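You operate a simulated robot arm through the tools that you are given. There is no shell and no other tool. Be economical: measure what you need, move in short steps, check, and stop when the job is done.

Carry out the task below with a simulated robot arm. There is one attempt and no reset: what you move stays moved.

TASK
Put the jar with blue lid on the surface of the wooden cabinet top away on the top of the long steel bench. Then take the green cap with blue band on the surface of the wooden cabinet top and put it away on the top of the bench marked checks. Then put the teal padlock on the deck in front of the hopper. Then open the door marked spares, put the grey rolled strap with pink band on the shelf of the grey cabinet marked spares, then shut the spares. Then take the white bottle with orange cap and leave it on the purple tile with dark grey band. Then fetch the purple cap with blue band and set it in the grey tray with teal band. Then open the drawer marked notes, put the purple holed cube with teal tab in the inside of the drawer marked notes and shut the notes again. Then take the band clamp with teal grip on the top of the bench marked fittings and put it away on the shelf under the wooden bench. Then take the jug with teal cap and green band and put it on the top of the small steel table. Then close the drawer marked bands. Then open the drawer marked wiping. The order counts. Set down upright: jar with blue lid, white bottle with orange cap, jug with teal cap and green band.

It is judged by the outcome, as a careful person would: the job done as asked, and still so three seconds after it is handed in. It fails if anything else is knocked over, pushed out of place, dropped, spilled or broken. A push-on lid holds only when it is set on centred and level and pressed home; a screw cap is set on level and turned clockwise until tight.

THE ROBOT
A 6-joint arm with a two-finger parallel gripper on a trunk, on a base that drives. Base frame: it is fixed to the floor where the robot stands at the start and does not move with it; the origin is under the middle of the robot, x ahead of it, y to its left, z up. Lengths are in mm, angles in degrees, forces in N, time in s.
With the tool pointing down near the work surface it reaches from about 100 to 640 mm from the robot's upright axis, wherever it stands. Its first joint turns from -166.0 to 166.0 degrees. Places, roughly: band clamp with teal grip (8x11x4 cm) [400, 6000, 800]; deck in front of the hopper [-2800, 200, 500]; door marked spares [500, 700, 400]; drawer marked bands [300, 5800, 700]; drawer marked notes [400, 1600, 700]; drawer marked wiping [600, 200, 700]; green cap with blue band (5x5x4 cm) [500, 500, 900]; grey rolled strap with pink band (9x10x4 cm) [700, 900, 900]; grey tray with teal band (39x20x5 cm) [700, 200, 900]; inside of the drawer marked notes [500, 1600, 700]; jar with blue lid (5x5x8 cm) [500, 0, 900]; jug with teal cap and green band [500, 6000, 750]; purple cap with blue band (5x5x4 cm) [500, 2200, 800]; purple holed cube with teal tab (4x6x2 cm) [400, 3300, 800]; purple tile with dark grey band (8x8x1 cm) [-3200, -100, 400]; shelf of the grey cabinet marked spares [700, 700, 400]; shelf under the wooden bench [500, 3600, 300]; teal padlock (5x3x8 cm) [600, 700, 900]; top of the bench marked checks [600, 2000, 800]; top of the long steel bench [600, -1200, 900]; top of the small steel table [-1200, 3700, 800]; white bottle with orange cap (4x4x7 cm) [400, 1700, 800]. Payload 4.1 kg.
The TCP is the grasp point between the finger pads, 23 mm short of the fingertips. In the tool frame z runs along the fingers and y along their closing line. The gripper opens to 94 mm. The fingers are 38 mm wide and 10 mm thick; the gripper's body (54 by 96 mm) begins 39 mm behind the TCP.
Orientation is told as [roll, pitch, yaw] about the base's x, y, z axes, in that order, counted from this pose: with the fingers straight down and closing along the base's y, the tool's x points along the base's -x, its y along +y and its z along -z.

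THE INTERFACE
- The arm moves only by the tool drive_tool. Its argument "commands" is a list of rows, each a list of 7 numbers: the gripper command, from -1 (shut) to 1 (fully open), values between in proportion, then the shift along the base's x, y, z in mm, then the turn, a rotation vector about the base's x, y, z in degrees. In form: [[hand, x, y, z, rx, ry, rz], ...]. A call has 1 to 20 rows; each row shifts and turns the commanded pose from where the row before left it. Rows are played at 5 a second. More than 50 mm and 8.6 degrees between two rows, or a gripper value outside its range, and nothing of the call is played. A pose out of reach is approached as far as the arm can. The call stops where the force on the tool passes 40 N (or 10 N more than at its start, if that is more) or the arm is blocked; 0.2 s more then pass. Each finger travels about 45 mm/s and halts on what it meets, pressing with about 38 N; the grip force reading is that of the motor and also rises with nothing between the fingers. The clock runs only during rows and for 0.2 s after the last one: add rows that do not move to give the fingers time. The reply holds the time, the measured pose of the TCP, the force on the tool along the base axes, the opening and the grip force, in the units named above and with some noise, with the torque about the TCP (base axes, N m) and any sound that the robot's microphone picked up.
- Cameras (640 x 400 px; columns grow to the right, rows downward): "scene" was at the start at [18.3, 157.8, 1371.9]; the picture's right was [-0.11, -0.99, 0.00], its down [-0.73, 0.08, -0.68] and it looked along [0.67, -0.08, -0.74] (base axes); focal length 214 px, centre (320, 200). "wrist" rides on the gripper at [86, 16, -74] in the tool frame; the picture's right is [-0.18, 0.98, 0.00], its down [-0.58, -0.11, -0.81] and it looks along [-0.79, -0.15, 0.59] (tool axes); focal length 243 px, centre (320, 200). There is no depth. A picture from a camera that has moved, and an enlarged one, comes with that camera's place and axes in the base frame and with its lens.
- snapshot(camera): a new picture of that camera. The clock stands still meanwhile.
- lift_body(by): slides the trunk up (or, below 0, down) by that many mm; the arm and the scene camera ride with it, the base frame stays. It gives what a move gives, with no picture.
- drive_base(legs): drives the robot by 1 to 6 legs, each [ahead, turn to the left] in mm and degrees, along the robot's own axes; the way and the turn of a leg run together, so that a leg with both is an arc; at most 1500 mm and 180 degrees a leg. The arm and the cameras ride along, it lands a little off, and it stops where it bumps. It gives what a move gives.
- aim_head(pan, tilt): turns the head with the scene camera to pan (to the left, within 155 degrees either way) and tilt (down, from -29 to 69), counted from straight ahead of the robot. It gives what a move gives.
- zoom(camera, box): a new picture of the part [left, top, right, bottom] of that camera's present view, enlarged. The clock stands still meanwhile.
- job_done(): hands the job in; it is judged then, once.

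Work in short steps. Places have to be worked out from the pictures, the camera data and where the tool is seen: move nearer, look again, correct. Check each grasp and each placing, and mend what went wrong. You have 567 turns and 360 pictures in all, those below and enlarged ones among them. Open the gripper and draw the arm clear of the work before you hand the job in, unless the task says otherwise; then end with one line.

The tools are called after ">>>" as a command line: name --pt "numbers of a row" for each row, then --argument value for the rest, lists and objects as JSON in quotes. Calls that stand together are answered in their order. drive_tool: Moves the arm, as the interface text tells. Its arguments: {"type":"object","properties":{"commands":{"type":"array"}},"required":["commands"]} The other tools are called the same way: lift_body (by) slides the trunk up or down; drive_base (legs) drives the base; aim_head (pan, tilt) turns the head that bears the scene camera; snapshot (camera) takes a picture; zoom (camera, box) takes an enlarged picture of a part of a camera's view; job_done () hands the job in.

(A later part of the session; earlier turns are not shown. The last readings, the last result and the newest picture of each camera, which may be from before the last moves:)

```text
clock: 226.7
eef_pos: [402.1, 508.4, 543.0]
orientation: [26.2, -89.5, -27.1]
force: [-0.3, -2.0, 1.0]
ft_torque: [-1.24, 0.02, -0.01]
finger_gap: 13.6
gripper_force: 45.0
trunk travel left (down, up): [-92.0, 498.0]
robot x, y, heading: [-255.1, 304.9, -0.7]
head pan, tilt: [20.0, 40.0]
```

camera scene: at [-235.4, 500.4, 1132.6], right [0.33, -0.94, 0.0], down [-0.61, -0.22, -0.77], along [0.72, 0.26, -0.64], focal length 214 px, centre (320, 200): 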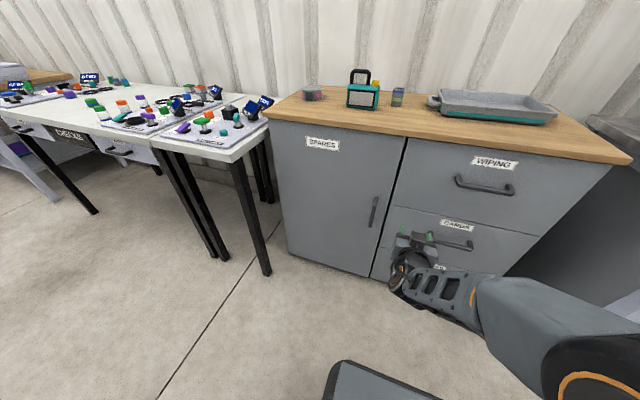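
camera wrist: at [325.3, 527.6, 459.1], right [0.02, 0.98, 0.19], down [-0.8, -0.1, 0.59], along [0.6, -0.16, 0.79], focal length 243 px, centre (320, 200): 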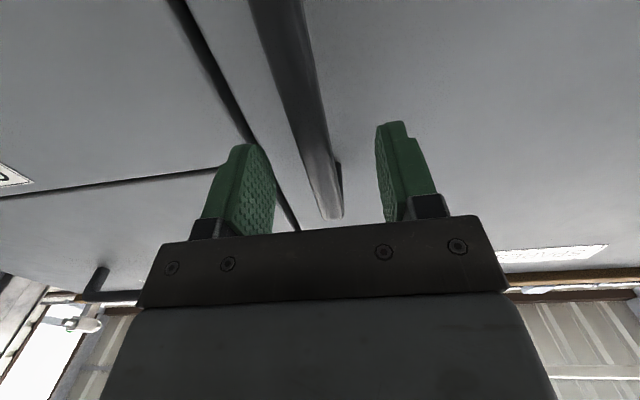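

Handle gripped. Pull along the hinge arc, 5° a row, first two rows.

>>> drive_tool --pt "-1 -36.7 4.4 0 0 0 -5" --pt "-1 -36.1 7.6 0 0 0 -5"

```text
clock: 227.2
eef_pos: [328.7, 525.4, 544.6]
orientation: [19.7, -89.3, -30.0]
force: [7.9, 27.6, -6.5]
ft_torque: [-0.84, 0.38, 0.55]
finger_gap: 13.7
gripper_force: 45.2
trunk travel left (down, up): [-92.0, 498.0]
robot x, y, heading: [-256.8, 303.0, -0.3]
head pan, tilt: [20.0, 40.0]
```

Door moves; a side force shows the true arc shifts a bit more to +y. Continue with an adjusted arc.

>>> drive_tool --pt "-1 -34 17 0 0 0 -5" --pt "-1 -33.8 15.1 0 0 0 -5"

>>> snapshot --camera "scene"

```text
clock: 227.8
eef_pos: [260.1, 552.8, 544.8]
orientation: [10.7, -89.3, -32.0]
force: [1.4, 2.2, -11.3]
ft_torque: [-0.51, 0.33, 0.1]
finger_gap: 13.7
gripper_force: 44.5
trunk travel left (down, up): [-92.0, 498.0]
robot x, y, heading: [-257.0, 304.4, -0.4]
head pan, tilt: [20.0, 40.0]
```

```text
292 pictures are left
camera scene: at [-233.8, 501.1, 1132.4], right [0.33, -0.94, 0.0], down [-0.61, -0.21, -0.77], along [0.72, 0.25, -0.64], focal length 214 px, centre (320, 200)
```

scene: 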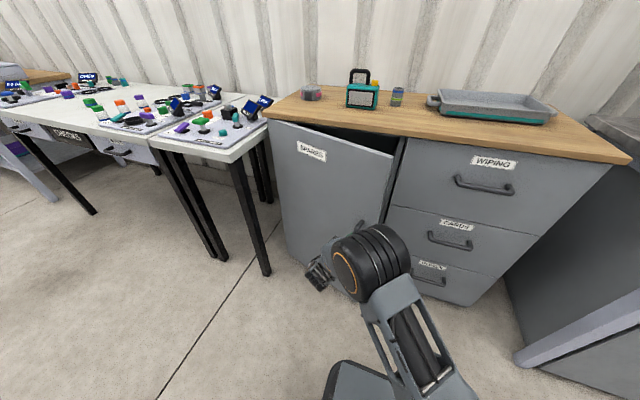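

Opening well (~20°). Continue to about 40°.

>>> drive_tool --pt "-1 -32.4 18 0 0 0 -5" --pt "-1 -30.8 20.7 0 0 0 -5" --pt "-1 -29 23 0 0 0 -5"

>>> snapshot --camera "scene"

```text
clock: 228.7
eef_pos: [167.3, 615.0, 544.0]
orientation: [34.8, -89.4, -70.9]
force: [-7.7, -9.3, -0.2]
ft_torque: [-0.91, 0.88, 0.02]
finger_gap: 14.0
gripper_force: 45.3
trunk travel left (down, up): [-92.0, 498.0]
robot x, y, heading: [-257.0, 307.5, -0.5]
head pan, tilt: [20.0, 40.0]
```

```text
291 pictures are left
camera scene: at [-235.5, 500.2, 1132.8], right [0.33, -0.94, 0.0], down [-0.61, -0.21, -0.77], along [0.72, 0.26, -0.64], focal length 214 px, centre (320, 200)
```

scene: 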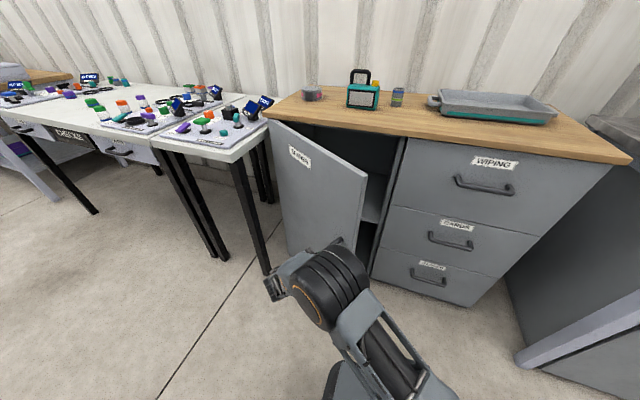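

Continue to about 55°.

>>> drive_tool --pt "-1 -26.6 25.7 0 0 0 -5" --pt "-1 -24.3 27.9 0 0 0 -5" --pt "-1 -21.8 30 0 0 0 -5"

>>> snapshot --camera "scene"

```text
clock: 229.4
eef_pos: [93.0, 699.8, 543.9]
orientation: [35.1, -89.6, -86.2]
force: [-19.6, -14.2, 3.7]
ft_torque: [-1.01, 0.57, -0.21]
finger_gap: 13.7
gripper_force: 44.4
trunk travel left (down, up): [-92.0, 498.0]
robot x, y, heading: [-258.1, 305.2, -0.3]
head pan, tilt: [20.0, 40.0]
```

```text
290 pictures are left
camera scene: at [-236.5, 499.8, 1132.7], right [0.34, -0.94, 0.0], down [-0.6, -0.22, -0.77], along [0.72, 0.26, -0.64], focal length 214 px, centre (320, 200)
```

scene: 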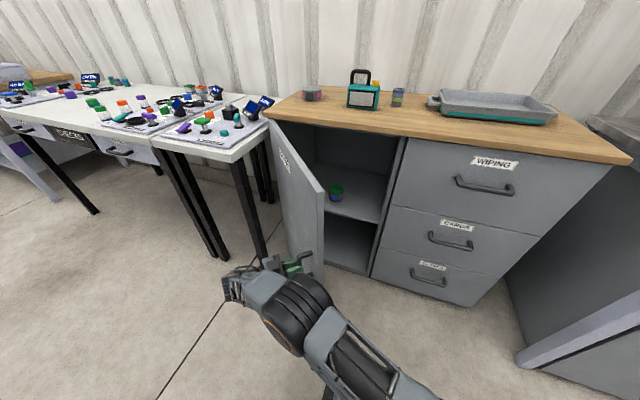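

Keep going to about 65–70°.

>>> drive_tool --pt "-1 -21 30 0 0 0 -5" --pt "-1 -18 32 0 0 0 -5" --pt "-1 -14 34 0 0 0 -5"

>>> snapshot --camera "scene"

```text
clock: 229.9
eef_pos: [87.4, 709.8, 542.8]
orientation: [46.3, -88.0, -100.2]
force: [4.4, 2.5, 1.6]
ft_torque: [-1.27, 1.37, -0.1]
finger_gap: 14.6
gripper_force: 45.1
out of reach, approached as far as the arm can: row 1, 2
trunk travel left (down, up): [-92.0, 498.0]
robot x, y, heading: [-254.5, 307.3, -0.7]
head pan, tilt: [20.0, 40.0]
stopped in row 2: the force on the tool passed its limit at 71 N (the readings are from after the stop); the commanded pose is now the measured one
```

```text
289 pictures are left
camera scene: at [-234.4, 500.9, 1132.3], right [0.33, -0.94, 0.0], down [-0.61, -0.22, -0.77], along [0.72, 0.26, -0.64], focal length 214 px, centre (320, 200)
```

scene: 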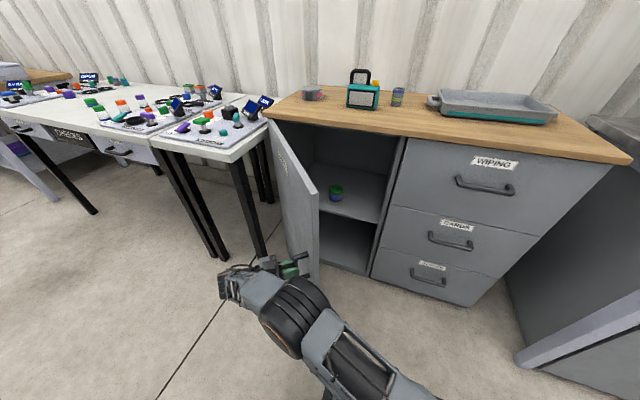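

The arm is at its reach limit with the door about 52° open. Release the handle and back out while turning the tool back.

>>> drive_tool --pt "1 0 0 0 0 0 0" --pt "1 0 0 0 0 0 0" --pt "1 0 0 0 0 0 0" --pt "1 0 0 0 0 0 0" --pt "1 -6 6 0 0 0 6" --pt "1 -8 6 0 0 0 6" --pt "1 -12 6 0 0 0 0" --pt "1 -14 4 0 0 0 0"

>>> snapshot --camera "scene"

>>> snapshot --camera "wrist"

```text
clock: 231.7
eef_pos: [48.5, 731.5, 545.2]
orientation: [49.9, -87.9, -91.8]
force: [0.1, -0.1, 0.7]
ft_torque: [0.04, -0.05, -0.02]
finger_gap: 94.0
gripper_force: 0.0
trunk travel left (down, up): [-92.0, 498.0]
robot x, y, heading: [-256.7, 306.5, -0.2]
head pan, tilt: [20.0, 40.0]
```

```text
288 pictures are left
camera scene: at [-234.8, 500.6, 1132.6], right [0.33, -0.94, 0.0], down [-0.61, -0.22, -0.77], along [0.72, 0.26, -0.64], focal length 214 px, centre (320, 200)
```

scene: 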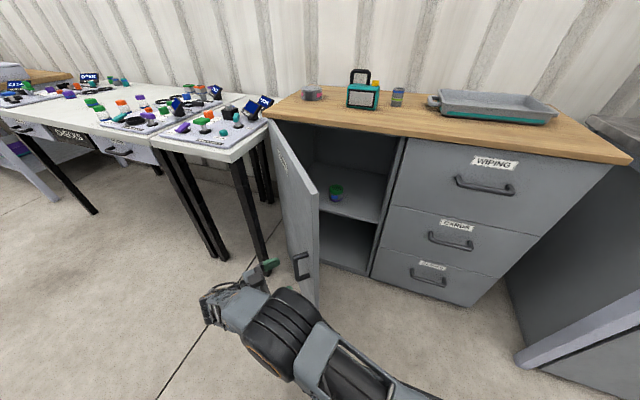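

```text
287 pictures are left
camera wrist: at [2.5, 796.6, 460.9], right [0.66, 0.72, 0.21], down [-0.67, 0.44, 0.6], along [0.34, -0.53, 0.77], focal length 243 px, centre (320, 200)
```

wrist: 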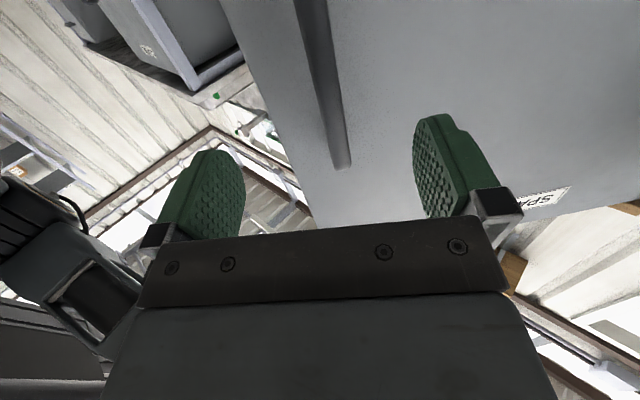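

Handle is free with the door ~52° open, which leaves ample room. Back the tool away from the door and bring it to the robot's front.

>>> drive_tool --pt "1 -18 16 0 0 0 0" --pt "1 -40 0 0 0 0 0" --pt "1 -40 -10 0 0 0 0" --pt "0.6 0 -40 0 0 0 8" --pt "0.6 0 -40 0 0 0 8" --pt "0.6 0 -40 10 0 0 8" --pt "0.6 5 -40 20 0 0 8" --pt "0.6 10 -40 20 0 0 8"

>>> snapshot --camera "scene"

```text
clock: 233.5
eef_pos: [-36.2, 547.4, 599.7]
orientation: [43.5, -87.8, -45.3]
force: [-0.2, 0.1, -0.7]
ft_torque: [-0.02, -0.01, 0.0]
finger_gap: 75.0
gripper_force: 0.0
out of reach, approached as far as the arm can: row 8
trunk travel left (down, up): [-92.0, 498.0]
robot x, y, heading: [-255.0, 308.0, -0.5]
head pan, tilt: [20.0, 40.0]
```

```text
286 pictures are left
camera scene: at [-234.9, 500.9, 1132.4], right [0.33, -0.94, 0.0], down [-0.61, -0.22, -0.77], along [0.72, 0.26, -0.64], focal length 214 px, centre (320, 200)
```

scene: 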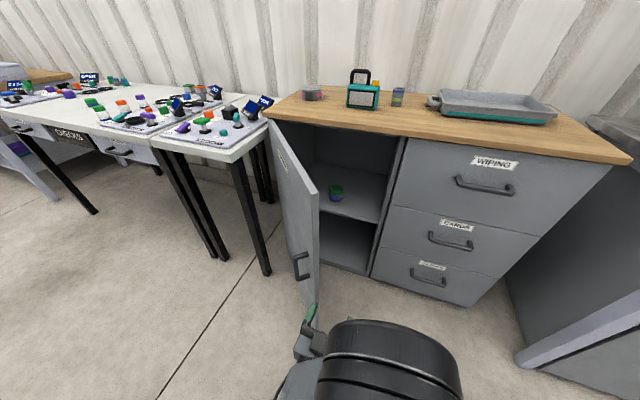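

Need the door wider to approach the strap. I turn the closed gripper to point +y and push the door's inner face.

>>> drive_tool --pt "-1 9 -6 0 0 0 8.3" --pt "-1 9 -6 0 0 0 8.3" --pt "-1 9 -6 0 0 0 8.3" --pt "-1 9 -6 0 0 0 8.3" --pt "-1 9 -6 0 0 0 8.3" --pt "-1 9 -6 0 0 0 8.3" --pt "-1 9 -6 0 0 0 8.3" --pt "-1 9 -6 0 0 0 8.3" --pt "-1 9 -6 0 0 0 8.3" --pt "-1 9 -6 0 0 0 8.3" --pt "-1 9 -6 0 0 0 8.3"

>>> snapshot --camera "scene"

>>> snapshot --camera "wrist"

```text
clock: 235.9
eef_pos: [-219.5, 733.1, 687.4]
orientation: [6.8, -88.2, 78.2]
force: [0.3, 0.3, -0.5]
ft_torque: [0.01, -0.02, 0.0]
finger_gap: 0.0
gripper_force: 37.9
out of reach, approached as far as the arm can: row 1, 2, 3, 4, 5, 6, 7, 8, 9, 10, 11
trunk travel left (down, up): [-92.0, 498.0]
robot x, y, heading: [-256.7, 305.6, -0.6]
head pan, tilt: [20.0, 40.0]
```

```text
285 pictures are left
camera scene: at [-234.7, 500.7, 1132.5], right [0.33, -0.94, 0.0], down [-0.61, -0.22, -0.77], along [0.72, 0.26, -0.64], focal length 214 px, centre (320, 200)
```

scene: 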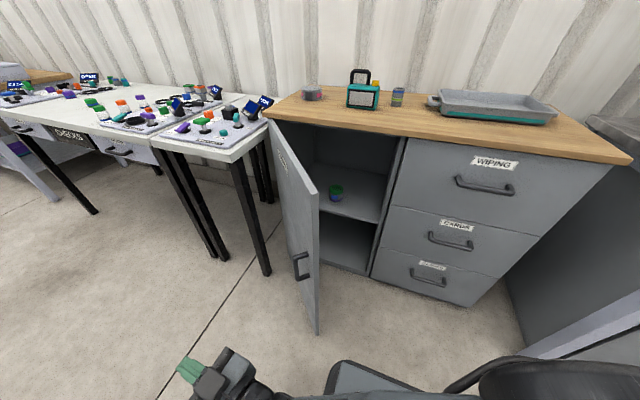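

```text
284 pictures are left
camera wrist: at [-243.5, 657.4, 604.4], right [-0.98, 0.09, 0.19], down [0.04, -0.79, 0.61], along [0.21, 0.6, 0.77], focal length 243 px, centre (320, 200)
```

wrist: 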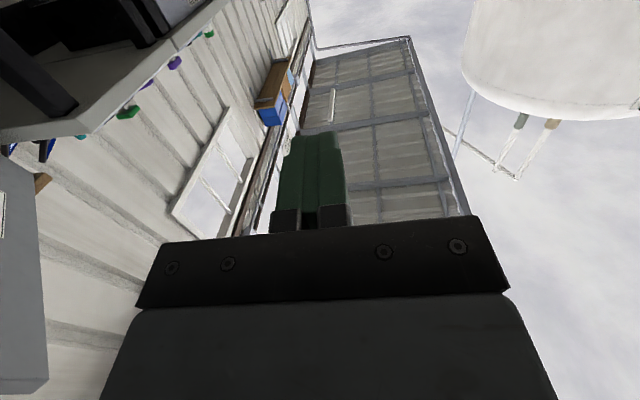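

The horizontal tool can't work that close. I return the tool to pointing down, raise the trunk to pass over the door.

>>> drive_tool --pt "-1 0 0 5 -8 0 0" --pt "-1 0 0 5 -8 0 0" --pt "-1 0 0 5 -8 0 0" --pt "-1 0 0 5 -8 0 0" --pt "-1 0 0 5 -8 0 0" --pt "-1 0 0 5 -8 0 0" --pt "-1 0 0 5 -8 0 0" --pt "-1 0 0 5 -8 0 0" --pt "-1 0 0 5 -8 0 0" --pt "-1 0 0 5 -8 0 0" --pt "-1 0 0 5 -8 0 0"

>>> lift_body --by 250

```text
clock: 238.3
eef_pos: [-208.8, 732.9, 738.9]
orientation: [-7.0, -10.5, 90.6]
force: [0.3, 0.5, 0.2]
ft_torque: [0.03, 0.01, 0.01]
finger_gap: 0.0
gripper_force: 38.0
out of reach, approached as far as the arm can: row 5, 6
trunk travel left (down, up): [-92.0, 498.0]
robot x, y, heading: [-257.0, 305.5, -0.7]
head pan, tilt: [20.0, 40.0]
```

```text
clock: 240.9
eef_pos: [-209.2, 733.5, 987.3]
orientation: [-7.1, -10.6, 90.5]
force: [0.9, -1.9, 0.5]
ft_torque: [0.01, 0.03, 0.0]
finger_gap: 0.0
gripper_force: 37.3
trunk travel left (down, up): [-342.0, 248.0]
robot x, y, heading: [-257.5, 302.6, -0.4]
head pan, tilt: [20.0, 40.0]
```

Level the tool, swing over the door top to the inner side at (130, 600).

>>> drive_tool --pt "-1 0 0 5 -5.2 3.5 0" --pt "-1 0 0 5 -5.2 3.5 0" --pt "-1 42.5 -16.6 0 0 0 -6.7" --pt "-1 42.5 -16.6 0 0 0 -6.7" --pt "-1 42.5 -16.6 0 0 0 -6.7" --pt "-1 42.5 -16.6 0 0 0 -6.7" --pt "-1 42.5 -16.6 0 0 0 -6.7" --pt "-1 42.5 -16.6 0 0 0 -6.7" --pt "-1 42.5 -16.6 0 0 0 -6.7" --pt "-1 42.5 -16.6 0 0 0 -6.7"

>>> snapshot --camera "scene"

>>> snapshot --camera "wrist"

```text
clock: 243.1
eef_pos: [133.4, 597.6, 998.9]
orientation: [-0.1, 0.0, 36.2]
force: [0.4, 1.0, 0.1]
ft_torque: [0.0, -0.02, 0.0]
finger_gap: 0.2
gripper_force: 38.6
trunk travel left (down, up): [-342.0, 248.0]
robot x, y, heading: [-252.8, 304.4, -0.3]
head pan, tilt: [20.0, 40.0]
```

```text
283 pictures are left
camera scene: at [-234.9, 500.6, 1382.6], right [0.33, -0.94, 0.0], down [-0.61, -0.21, -0.77], along [0.72, 0.26, -0.64], focal length 214 px, centre (320, 200)
```

scene: 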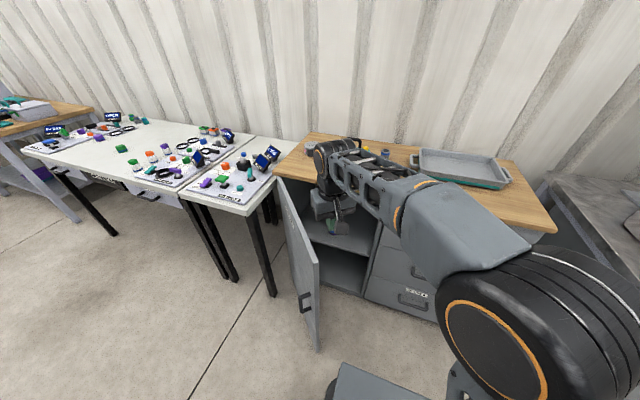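

```text
282 pictures are left
camera wrist: at [51.6, 560.6, 1073.3], right [-0.43, 0.9, 0.0], down [0.53, 0.26, 0.81], along [0.73, 0.35, -0.59], focal length 243 px, centre (320, 200)
```

wrist: 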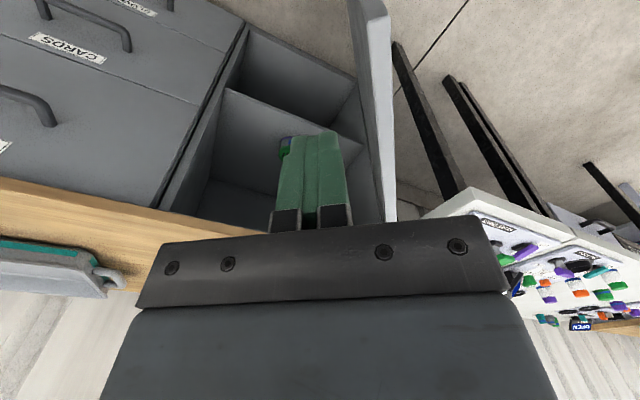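

Lower the closed gripper inside the opening and push the door outward along its arc.

>>> drive_tool --pt "-1 0 0 -45 0 0 0" --pt "-1 0 0 -45 0 0 0" --pt "-1 0 0 -45 0 0 0" --pt "-1 0 0 -45 0 0 0" --pt "-1 0 0 -20 0 0 0" --pt "-1 14 40 0 0 0 0" --pt "-1 -19 33 0 0 0 0" --pt "-1 -18 22 0 0 0 0" --pt "-1 -19 30 0 0 0 0" --pt "-1 -18 30 0 0 0 0"

>>> snapshot --camera "scene"

```text
clock: 244.1
eef_pos: [131.2, 601.0, 819.1]
orientation: [0.0, -0.5, 36.3]
force: [-1.5, -0.9, 5.8]
ft_torque: [0.2, 0.2, 0.12]
finger_gap: 0.0
gripper_force: 37.7
trunk travel left (down, up): [-342.0, 248.0]
robot x, y, heading: [-256.8, 308.2, -0.8]
head pan, tilt: [20.0, 40.0]
stopped in row 5: the force on the tool passed its limit at 64 N (the readings are from after the stop); the commanded pose is now the measured one
```

```text
281 pictures are left
camera scene: at [-235.3, 500.2, 1382.8], right [0.33, -0.94, 0.0], down [-0.61, -0.21, -0.77], along [0.72, 0.26, -0.64], focal length 214 px, centre (320, 200)
```

scene: 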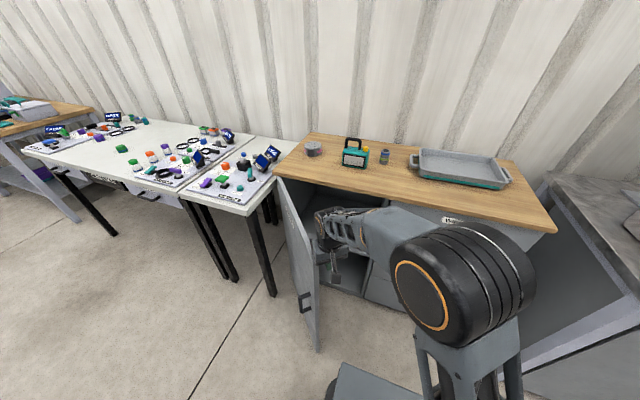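

Something touched from below at z≈819; zoom to see what.

>>> zoom --camera "scene" --box '[260, 150, 460, 350]'

>>> snapshot --camera "wrist"

```text
2.00 times, centred on (360, 250) of scene
camera zoom: at [-235.3, 500.2, 1382.8], right [0.33, -0.94, 0.0], down [-0.61, -0.21, -0.77], along [0.72, 0.26, -0.64], focal length 429 px, centre (240, 100)
```

zoom: 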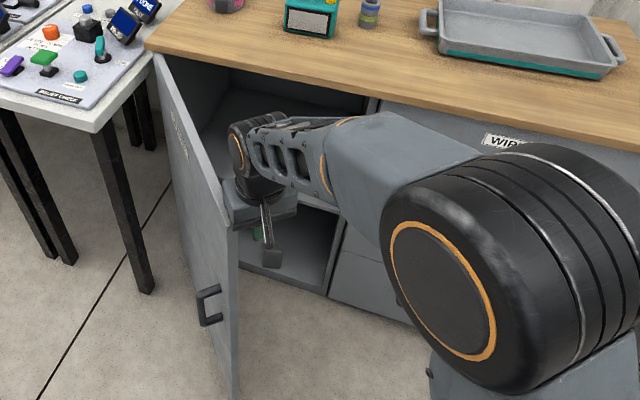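

```text
279 pictures are left
camera wrist: at [51.4, 562.9, 893.5], right [-0.43, 0.9, 0.0], down [0.53, 0.25, 0.81], along [0.73, 0.35, -0.59], focal length 243 px, centre (320, 200)
```

wrist: 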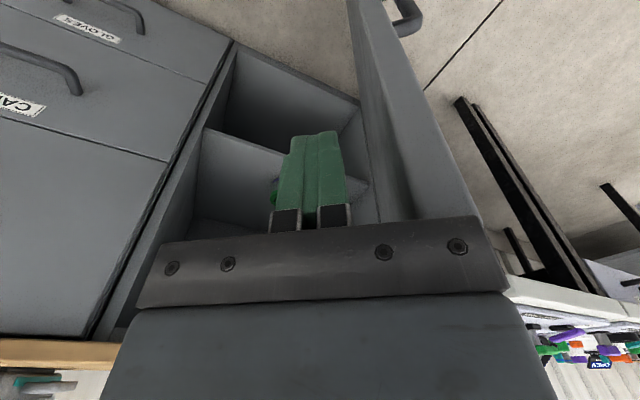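

The gripper body landed on the door's top edge. Rise, shift away from the door, lower, then push.

>>> drive_tool --pt "-1 0 0 25 0 0.5 0" --pt "-1 25 -40 0 0 0 0" --pt "-1 15 -20 0 0 0 0" --pt "-1 0 0 -45 0 0 0" --pt "-1 0 0 -30 0 0 0"

```text
clock: 245.3
eef_pos: [173.2, 542.2, 766.1]
orientation: [0.3, 0.0, 36.5]
force: [-0.6, -0.8, -0.1]
ft_torque: [-0.02, -0.01, 0.0]
finger_gap: 0.1
gripper_force: 38.1
trunk travel left (down, up): [-342.0, 248.0]
robot x, y, heading: [-254.2, 305.3, -0.8]
head pan, tilt: [20.0, 40.0]
```

Now push toward +y/-x.

>>> drive_tool --pt "-1 -18 40 0 0 0 0" --pt "-1 -18 38 0 0 0 0" --pt "-1 -22 28 0 0 0 0" --pt "-1 -21 28 0 0 0 0" --pt "-1 -18 30 0 0 0 0" --pt "-1 -15 32 0 0 0 0"

>>> snapshot --camera "scene"

```text
clock: 246.7
eef_pos: [60.8, 736.2, 768.3]
orientation: [0.3, 0.2, 36.3]
force: [0.6, -0.1, -1.1]
ft_torque: [0.03, 0.0, -0.03]
finger_gap: 0.0
gripper_force: 38.5
trunk travel left (down, up): [-342.0, 248.0]
robot x, y, heading: [-257.0, 305.7, -0.7]
head pan, tilt: [20.0, 40.0]
```

```text
278 pictures are left
camera scene: at [-234.8, 500.5, 1382.6], right [0.33, -0.94, 0.0], down [-0.61, -0.22, -0.77], along [0.72, 0.26, -0.64], focal length 214 px, centre (320, 200)
```

scene: 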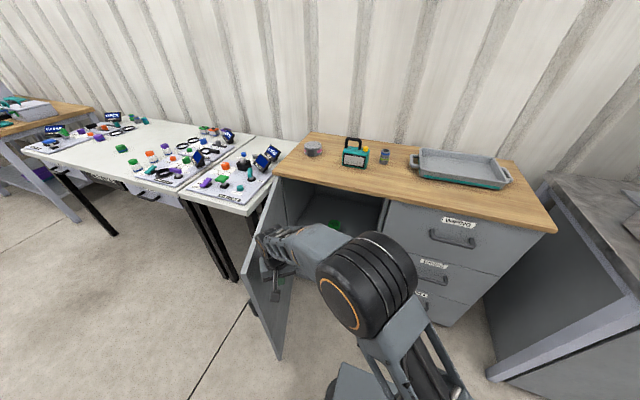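

Door is opening further; continue to ~88°.

>>> drive_tool --pt "-1 -9 33 0 0 0 0" --pt "-1 -8 33 0 0 0 0" --pt "-1 -5 25 0 0 0 0" --pt "-1 -3 25 0 0 0 0"

>>> snapshot --camera "scene"

```text
clock: 247.7
eef_pos: [34.8, 854.0, 768.0]
orientation: [0.3, 0.3, 36.3]
force: [0.5, 0.5, 0.3]
ft_torque: [-0.02, 0.04, 0.0]
finger_gap: 0.0
gripper_force: 38.1
trunk travel left (down, up): [-342.0, 248.0]
robot x, y, heading: [-260.2, 303.4, -0.6]
head pan, tilt: [20.0, 40.0]
```

```text
277 pictures are left
camera scene: at [-234.8, 500.6, 1382.6], right [0.33, -0.94, 0.0], down [-0.61, -0.22, -0.77], along [0.72, 0.26, -0.64], focal length 214 px, centre (320, 200)
```

scene: 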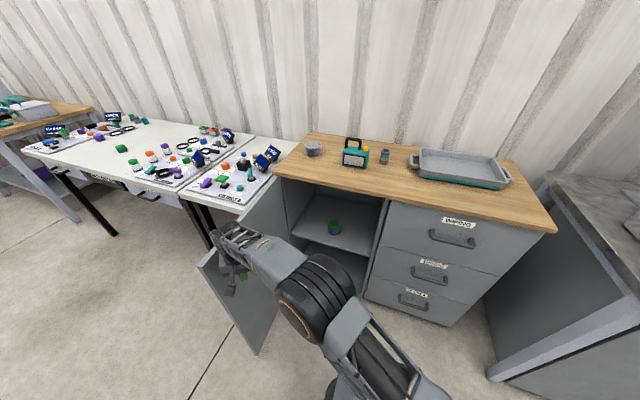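

The door is about 95° open. Raise the arm over, bring it to the front, then shift the base to face the shelf and strap.

>>> drive_tool --pt "-1 0 0 45 0 0 0" --pt "-1 0 0 45 0 0 0" --pt "-1 0 0 45 0 0 0" --pt "-1 0 0 45 0 0 0" --pt "-1 0 0 45 0 0 0" --pt "0.9 16 -46 0 0 0 -3.6" --pt "0.9 16 -46 0 0 0 -3.6" --pt "0.9 16 -46 0 0 0 -3.6" --pt "0.9 16 -46 0 0 0 -3.6" --pt "0.9 16 -46 0 0 0 -3.6" --pt "0.9 10 -46 0 0 0 -3.6" --pt "0.9 0 -46 0 0 0 -3.6" --pt "0.9 0 -46 0 0 0 -3.6" --pt "0.9 0 -46 0 0 0 -3.6" --pt "0.9 0 -46 0 0 0 -3.6" --pt "0.9 0 -46 0 0 0 0" --pt "0.9 0 -40 0 0 0 0"

>>> drive_base --legs '[[0, 90], [335, 0], [0, -90]]'

>>> snapshot --camera "scene"

```text
clock: 251.3
eef_pos: [122.9, 307.5, 993.9]
orientation: [0.3, 0.2, 0.3]
force: [-0.1, 0.1, -0.1]
ft_torque: [-0.02, 0.0, 0.0]
finger_gap: 89.4
gripper_force: 0.1
trunk travel left (down, up): [-342.0, 248.0]
robot x, y, heading: [-255.8, 304.6, -0.4]
head pan, tilt: [20.0, 40.0]
```

```text
clock: 261.1
eef_pos: [129.2, 645.4, 992.1]
orientation: [0.3, 0.3, 0.6]
force: [0.6, 0.5, -0.5]
ft_torque: [0.0, -0.02, 0.01]
finger_gap: 89.2
gripper_force: 0.0
trunk travel left (down, up): [-342.0, 248.0]
robot x, y, heading: [-250.0, 642.5, -0.1]
head pan, tilt: [20.0, 40.0]
```

```text
276 pictures are left
camera scene: at [-229.1, 836.2, 1382.6], right [0.34, -0.94, 0.0], down [-0.6, -0.22, -0.77], along [0.72, 0.26, -0.64], focal length 214 px, centre (320, 200)
```

scene: 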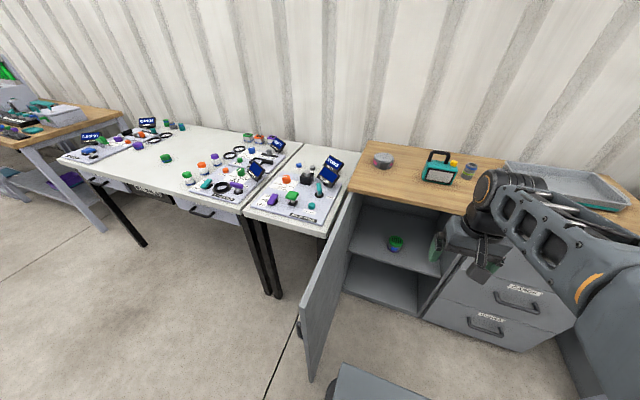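

Door edge is clear at y≈937. Drive ahead 290 and look at the strap.

>>> drive_base --legs '[[290, 0]]'

>>> drive_tool --pt "0.9 0 40 25 0 0 0" --pt "0.9 0 45 20 0 0 0" --pt "0.9 0 45 20 0 0 0" --pt "0.9 0 45 20 0 0 0"

>>> snapshot --camera "wrist"

>>> snapshot --camera "scene"

```text
clock: 263.1
eef_pos: [422.6, 644.7, 991.4]
orientation: [0.2, 0.1, 0.7]
force: [-0.4, -0.1, 0.1]
ft_torque: [-0.01, -0.02, -0.06]
finger_gap: 89.5
gripper_force: 0.0
trunk travel left (down, up): [-342.0, 248.0]
robot x, y, heading: [44.4, 641.3, -0.4]
head pan, tilt: [20.0, 40.0]
```

```text
clock: 264.1
eef_pos: [421.6, 819.0, 1076.9]
orientation: [0.2, 0.3, 0.7]
force: [0.0, -0.7, -0.1]
ft_torque: [0.04, 0.0, -0.02]
finger_gap: 89.5
gripper_force: 0.1
trunk travel left (down, up): [-342.0, 248.0]
robot x, y, heading: [39.9, 640.7, 0.1]
head pan, tilt: [20.0, 40.0]
```

```text
275 pictures are left
camera wrist: at [333.9, 834.9, 1151.8], right [0.17, 0.99, 0.0], down [0.59, -0.11, 0.8], along [0.79, -0.14, -0.6], focal length 243 px, centre (320, 200)
```

wrist: 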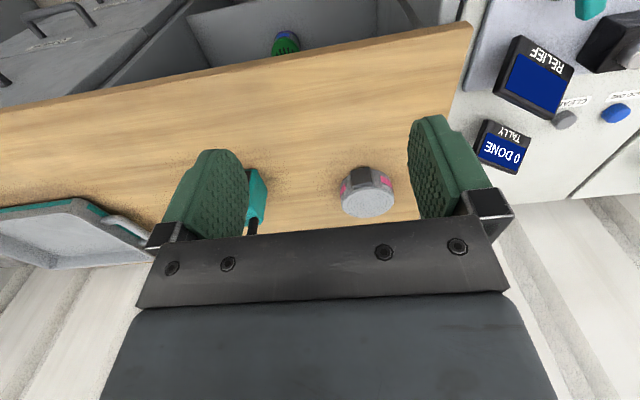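

```text
274 pictures are left
camera scene: at [63.5, 835.7, 1382.5], right [0.34, -0.94, 0.0], down [-0.6, -0.22, -0.77], along [0.72, 0.26, -0.64], focal length 214 px, centre (320, 200)
```

scene: 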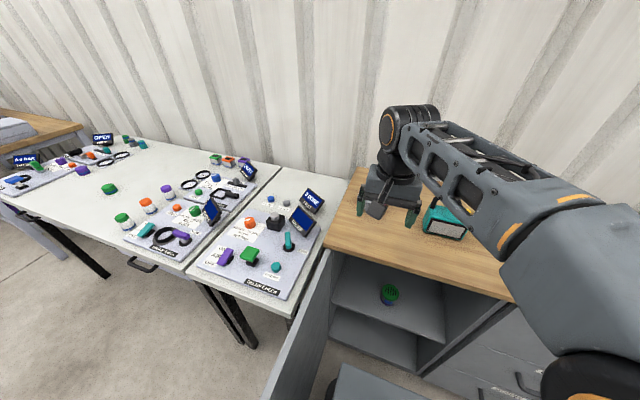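

Strap at about (634, 855). Move 50 mm closer and zoom on it from the wrist.

>>> drive_base --legs '[[50, 0]]'

>>> zoom --camera "wrist" --box '[260, 120, 460, 245]'

```text
clock: 265.1
eef_pos: [470.2, 819.4, 1076.6]
orientation: [0.3, 0.2, 0.6]
force: [0.4, -1.2, 0.2]
ft_torque: [-0.04, -0.04, 0.0]
finger_gap: 89.3
gripper_force: 0.1
trunk travel left (down, up): [-342.0, 248.0]
robot x, y, heading: [94.4, 638.2, 0.0]
head pan, tilt: [20.0, 40.0]
```

```text
3.20 times, centred on (360, 182) of wrist
camera zoom: at [383.0, 833.9, 1151.7], right [0.17, 0.99, 0.0], down [0.59, -0.11, 0.8], along [0.79, -0.14, -0.59], focal length 776 px, centre (192, 256)
```

zoom: 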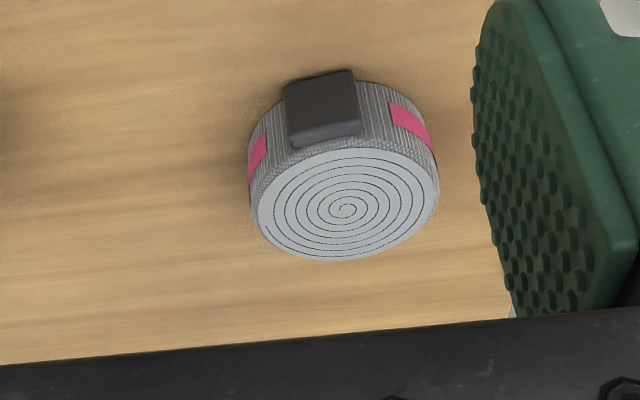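

Strap disc ≈85 mm across at about (656, 856), top z≈925. I'll grasp and later place with a 30° forward tilt to keep the wrist out of the cabinet; move to pre-grasp.

>>> drive_tool --pt "1 34 9 -15 0 -7.5 0" --pt "1 34 9 -15 0 -7.5 0" --pt "1 34 9 -15 0 -7.5 0" --pt "1 34 9 -15 0 -7.5 -0.5"

>>> snapshot --camera "wrist"

```text
clock: 266.1
eef_pos: [605.6, 853.6, 1016.3]
orientation: [0.0, -29.9, 0.3]
force: [0.4, -0.1, -0.3]
ft_torque: [0.01, -0.02, 0.03]
finger_gap: 93.9
gripper_force: 0.1
trunk travel left (down, up): [-342.0, 248.0]
robot x, y, heading: [91.4, 637.0, 0.0]
head pan, tilt: [20.0, 40.0]
```

```text
272 pictures are left
camera wrist: at [492.3, 869.7, 1038.6], right [0.15, 0.98, 0.09], down [0.1, -0.11, 0.99], along [0.98, -0.14, -0.12], focal length 243 px, centre (320, 200)
```

wrist: 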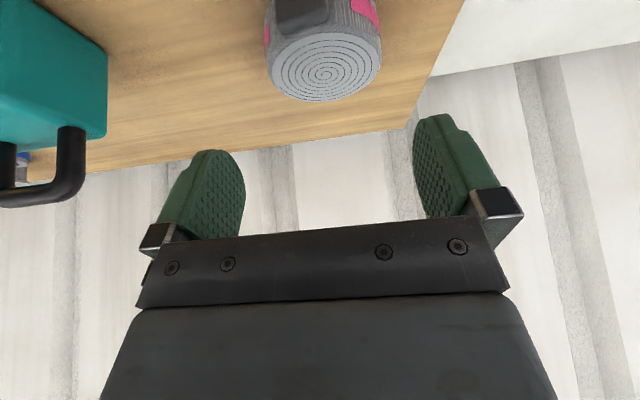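

Disc centre at about (653, 859). Approach along the tool axis partway and check.

>>> drive_tool --pt "1 12 5 -22 0 0 0" --pt "1 14 0 -26 0 0 0"

>>> snapshot --camera "wrist"

```text
clock: 266.7
eef_pos: [632.1, 858.7, 967.6]
orientation: [-0.1, -29.8, 0.3]
force: [-0.3, -0.5, -0.7]
ft_torque: [-0.02, 0.04, -0.03]
finger_gap: 94.1
gripper_force: 0.0
trunk travel left (down, up): [-342.0, 248.0]
robot x, y, heading: [92.2, 636.4, -0.2]
head pan, tilt: [20.0, 40.0]
```

```text
271 pictures are left
camera wrist: at [520.1, 875.0, 990.3], right [0.15, 0.98, 0.09], down [0.1, -0.11, 0.99], along [0.98, -0.14, -0.12], focal length 243 px, centre (320, 200)
```

wrist: 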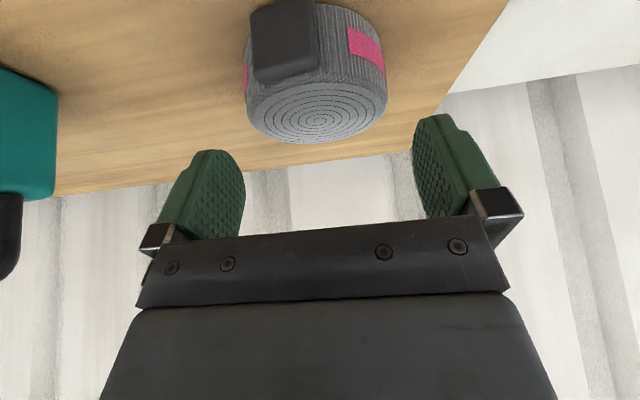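

Go to the grasp point (650, 859, 924) and close.

>>> drive_tool --pt "1 9 1 -20 0 0 0" --pt "1 6 0 -15 0 0 0" --pt "1 3 0 -8 0 0 0" --pt "-1 0 0 0 0 0 0" --pt "-1 0 0 0 0 0 0" --pt "-1 0 0 0 0 0 0"

>>> snapshot --camera "wrist"

```text
clock: 268.1
eef_pos: [649.3, 861.2, 925.1]
orientation: [0.0, -29.8, 0.4]
force: [0.1, -0.4, 1.2]
ft_torque: [-0.01, -0.02, -0.01]
finger_gap: 82.9
gripper_force: 38.2
trunk travel left (down, up): [-342.0, 248.0]
robot x, y, heading: [91.2, 642.6, 0.0]
head pan, tilt: [20.0, 40.0]
```

```text
270 pictures are left
camera wrist: at [537.8, 876.7, 946.9], right [0.16, 0.98, 0.09], down [0.1, -0.11, 0.99], along [0.98, -0.14, -0.12], focal length 243 px, centre (320, 200)
```

wrist: 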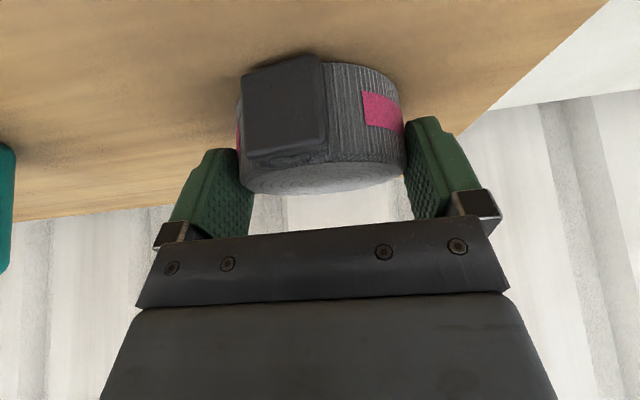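

Strap gripped (83 mm). Lift, carry it back in front of the cabinet, back the base off, and lower the trunk.

>>> drive_tool --pt "-1 0 0 30 0 0 0" --pt "-1 0 0 45 0 0 0" --pt "-1 -10 0 45 0 0 0" --pt "-1 -40 0 25 0 0 0" --pt "-1 -35 -30 0 0 0 0" --pt "-1 -35 -35 0 0 0 0" --pt "-1 -30 -38 0 0 0 0" --pt "-1 -30 -38 0 0 0 0" --pt "-1 -30 -38 0 0 0 0" --pt "-1 0 -45 0 0 0 0"

>>> drive_base --legs '[[-150, 0]]'

>>> snapshot --camera "wrist"

```text
clock: 270.3
eef_pos: [446.3, 640.0, 1060.8]
orientation: [0.1, -28.3, 0.8]
force: [0.9, -1.5, 0.1]
ft_torque: [0.04, 0.02, -0.02]
finger_gap: 83.1
gripper_force: 37.4
trunk travel left (down, up): [-342.0, 248.0]
robot x, y, heading: [93.0, 640.7, 0.0]
head pan, tilt: [20.0, 40.0]
```

```text
clock: 271.6
eef_pos: [298.5, 637.6, 1061.9]
orientation: [0.0, -28.2, 0.5]
force: [0.5, 0.4, -1.2]
ft_torque: [0.04, 0.04, 0.02]
finger_gap: 83.1
gripper_force: 37.9
trunk travel left (down, up): [-342.0, 248.0]
robot x, y, heading: [-54.9, 642.1, 0.0]
head pan, tilt: [20.0, 40.0]
```

```text
269 pictures are left
camera wrist: at [185.8, 653.4, 1087.2], right [0.15, 0.98, 0.09], down [0.13, -0.11, 0.99], along [0.98, -0.14, -0.15], focal length 243 px, centre (320, 200)
```

wrist: 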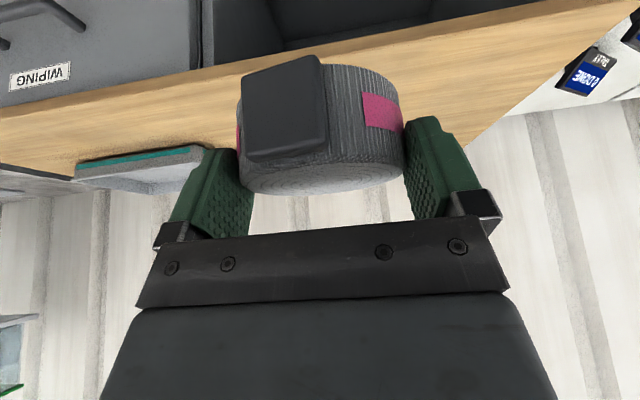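

Held securely. Lower the trunk and look into the cabinet.

>>> lift_body --by -340

>>> aim_head --pan 5 --tilt 35

>>> snapshot --camera "wrist"

>>> snapshot --camera "scene"

```text
clock: 274.9
eef_pos: [303.0, 637.6, 717.8]
orientation: [0.0, -27.4, 0.5]
force: [-0.3, -0.7, -0.9]
ft_torque: [0.03, 0.0, 0.05]
finger_gap: 82.9
gripper_force: 38.2
trunk travel left (down, up): [-2.0, 588.0]
robot x, y, heading: [-56.2, 641.2, 0.0]
head pan, tilt: [20.0, 40.0]
```

```text
clock: 275.7
eef_pos: [303.4, 636.9, 716.2]
orientation: [0.0, -27.5, 0.5]
force: [0.3, -0.5, -0.6]
ft_torque: [0.02, 0.04, -0.03]
finger_gap: 83.2
gripper_force: 38.3
trunk travel left (down, up): [-2.0, 588.0]
robot x, y, heading: [-55.8, 637.3, -0.5]
head pan, tilt: [5.0, 35.0]
```

```text
268 pictures are left
camera wrist: at [191.2, 653.5, 744.2], right [0.16, 0.98, 0.08], down [0.14, -0.11, 0.98], along [0.98, -0.14, -0.16], focal length 243 px, centre (320, 200)
```

wrist: 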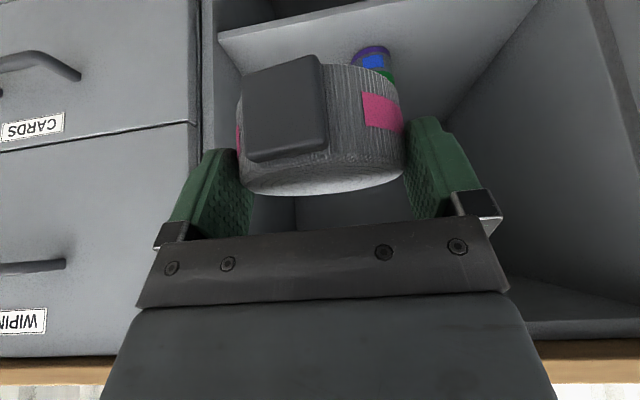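

```text
267 pictures are left
camera scene: at [-21.8, 814.7, 1049.5], right [0.09, -1.0, 0.0], down [-0.58, -0.05, -0.82], along [0.81, 0.07, -0.58], focal length 214 px, centre (320, 200)
```

scene: 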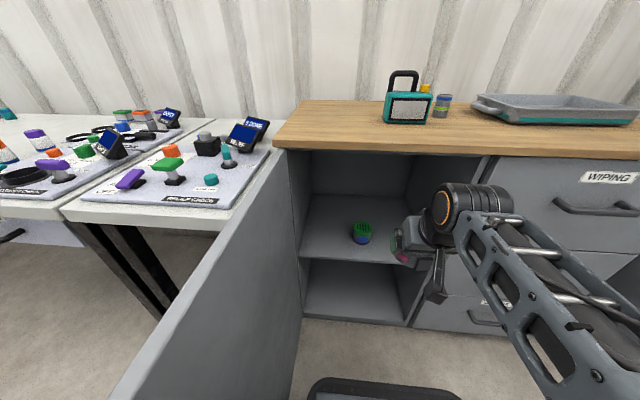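

Shelf top ≈ z 473, the other item at (538, 709). I'll place the strap at about (560, 580). Lower to z≈550 in front, then move in.

>>> drive_tool --pt "-1 0 -20 -40 0 0 0" --pt "-1 0 -20 -40 0 0 0" --pt "-1 0 -15 -44 0 0 0" --pt "-1 10 0 -44 0 -1.5 0" --pt "-1 40 0 0 0 0 0" --pt "-1 40 0 0 0 0 0"

>>> snapshot --camera "wrist"

>>> snapshot --camera "scene"

```text
clock: 277.1
eef_pos: [384.7, 581.1, 554.9]
orientation: [0.0, -29.8, 0.5]
force: [-0.3, 0.0, 0.5]
ft_torque: [-0.03, 0.02, -0.01]
finger_gap: 83.0
gripper_force: 37.9
trunk travel left (down, up): [-2.0, 588.0]
robot x, y, heading: [-54.2, 640.9, -0.2]
head pan, tilt: [5.0, 35.0]
```

```text
266 pictures are left
camera wrist: at [273.0, 595.8, 577.1], right [0.15, 0.98, 0.09], down [0.1, -0.11, 0.99], along [0.98, -0.14, -0.12], focal length 243 px, centre (320, 200)
```

wrist: 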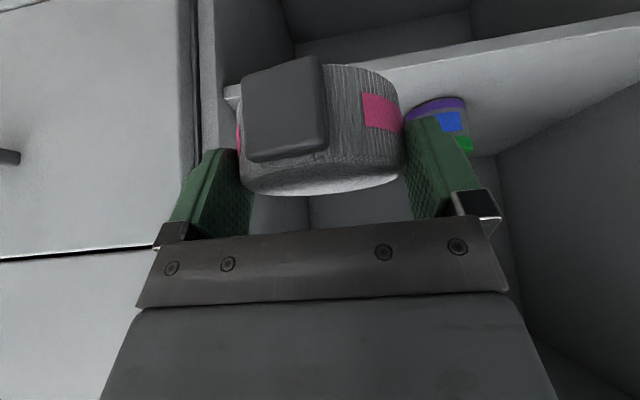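

```text
265 pictures are left
camera scene: at [-28.2, 814.4, 1050.1], right [0.09, -1.0, 0.0], down [-0.57, -0.05, -0.82], along [0.82, 0.07, -0.57], focal length 214 px, centre (320, 200)
```

scene: 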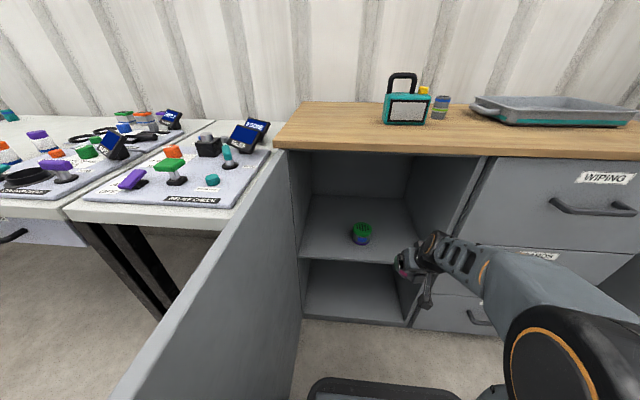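

Shelf refined to z≈457, item at ≈(545, 698). Move in at z≈545, y≈572.

>>> drive_tool --pt "-1 42 -9 -8 0 0 0" --pt "-1 45 0 0 0 0 0" --pt "-1 45 0 0 0 0 0" --pt "-1 45 0 0 0 0 0"

>>> snapshot --camera "wrist"

>>> snapshot --camera "scene"

```text
clock: 278.1
eef_pos: [564.3, 573.5, 546.2]
orientation: [-0.1, -29.8, 0.5]
force: [0.2, 0.3, -1.2]
ft_torque: [-0.02, 0.05, 0.0]
finger_gap: 83.2
gripper_force: 38.2
trunk travel left (down, up): [-2.0, 588.0]
robot x, y, heading: [-57.0, 638.7, 0.1]
head pan, tilt: [5.0, 35.0]
```

```text
264 pictures are left
camera wrist: at [452.1, 589.7, 567.7], right [0.15, 0.98, 0.09], down [0.11, -0.11, 0.99], along [0.98, -0.14, -0.12], focal length 243 px, centre (320, 200)
```

wrist: 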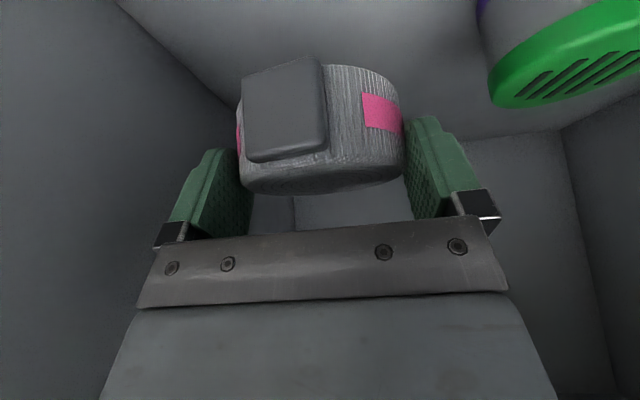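

```text
263 pictures are left
camera scene: at [-28.1, 814.4, 1050.1], right [0.09, -1.0, 0.0], down [-0.57, -0.05, -0.82], along [0.82, 0.07, -0.57], focal length 214 px, centre (320, 200)
```

scene: 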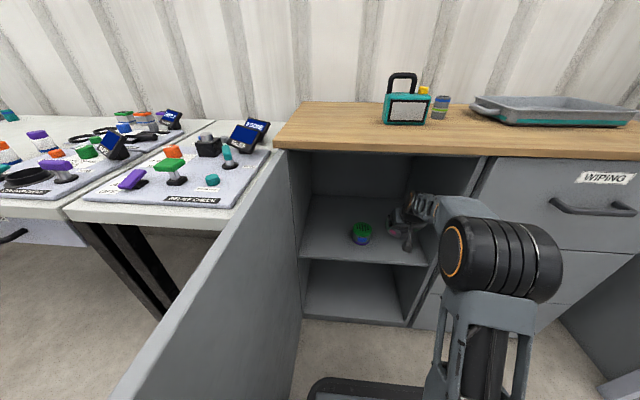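

Inside with clear space. Lower gently until contact.

>>> drive_tool --pt "-1 0 0 -25 0 0 0" --pt "-1 0 0 -12 0 0 0" --pt "-1 0 0 -4 0 0 0" --pt "-1 0 0 -4 0 0 0" --pt "-1 0 0 -4 0 0 0" --pt "-1 0 0 -4 0 0 0"

>>> snapshot --camera "wrist"

```text
clock: 279.5
eef_pos: [564.1, 572.7, 491.6]
orientation: [0.0, -29.7, 0.5]
force: [-0.6, -0.7, -0.5]
ft_torque: [0.0, 0.0, 0.0]
finger_gap: 83.1
gripper_force: 37.6
trunk travel left (down, up): [-2.0, 588.0]
robot x, y, heading: [-53.9, 639.3, -0.1]
head pan, tilt: [5.0, 35.0]
```

```text
262 pictures are left
camera wrist: at [452.3, 589.4, 515.2], right [0.15, 0.98, 0.09], down [0.11, -0.11, 0.99], along [0.98, -0.14, -0.12], focal length 243 px, centre (320, 200)
```

wrist: 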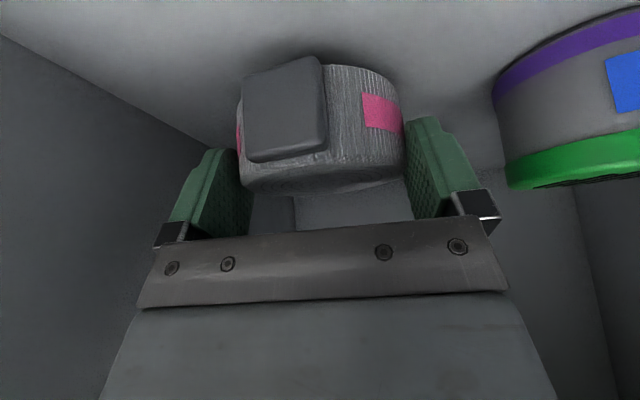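

>>> drive_tool --pt "-1 0 0 -3 0 0 0" --pt "-1 0 0 -3 0 0 0" --pt "-1 0 0 -3 0 0 0"

>>> snapshot --camera "wrist"

```text
clock: 280.3
eef_pos: [564.7, 573.4, 484.0]
orientation: [0.0, -29.7, 0.5]
force: [0.5, -0.5, -1.0]
ft_torque: [0.0, 0.01, 0.02]
finger_gap: 83.2
gripper_force: 38.0
trunk travel left (down, up): [-2.0, 588.0]
robot x, y, heading: [-56.2, 640.0, -0.4]
head pan, tilt: [5.0, 35.0]
```

```text
261 pictures are left
camera wrist: at [452.2, 589.0, 506.0], right [0.15, 0.98, 0.09], down [0.11, -0.11, 0.99], along [0.98, -0.14, -0.12], focal length 243 px, centre (320, 200)
```

wrist: 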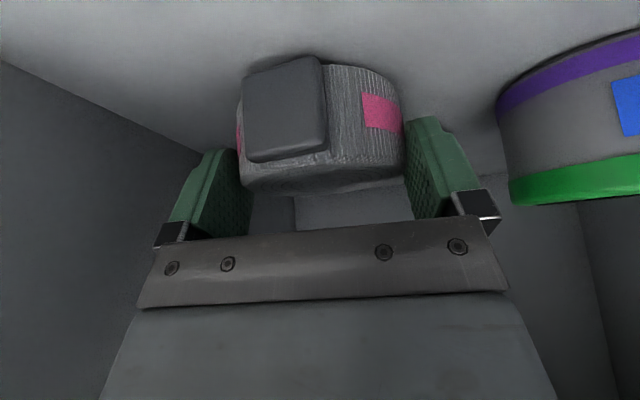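

Almost touching; continue in 2 mm steps.

>>> drive_tool --pt "-1 0 0 -2 0 0 0" --pt "-1 0 0 -2 0 0 0" --pt "-1 0 0 -2 0 0 0" --pt "-1 0 0 -2 0 0 0"

```text
clock: 281.3
eef_pos: [565.5, 573.4, 481.8]
orientation: [0.0, -30.5, 0.5]
force: [-10.7, -0.9, 38.2]
ft_torque: [0.19, 0.26, 0.0]
finger_gap: 83.2
gripper_force: 38.3
trunk travel left (down, up): [-2.0, 588.0]
robot x, y, heading: [-56.8, 642.6, 0.2]
head pan, tilt: [5.0, 35.0]
```

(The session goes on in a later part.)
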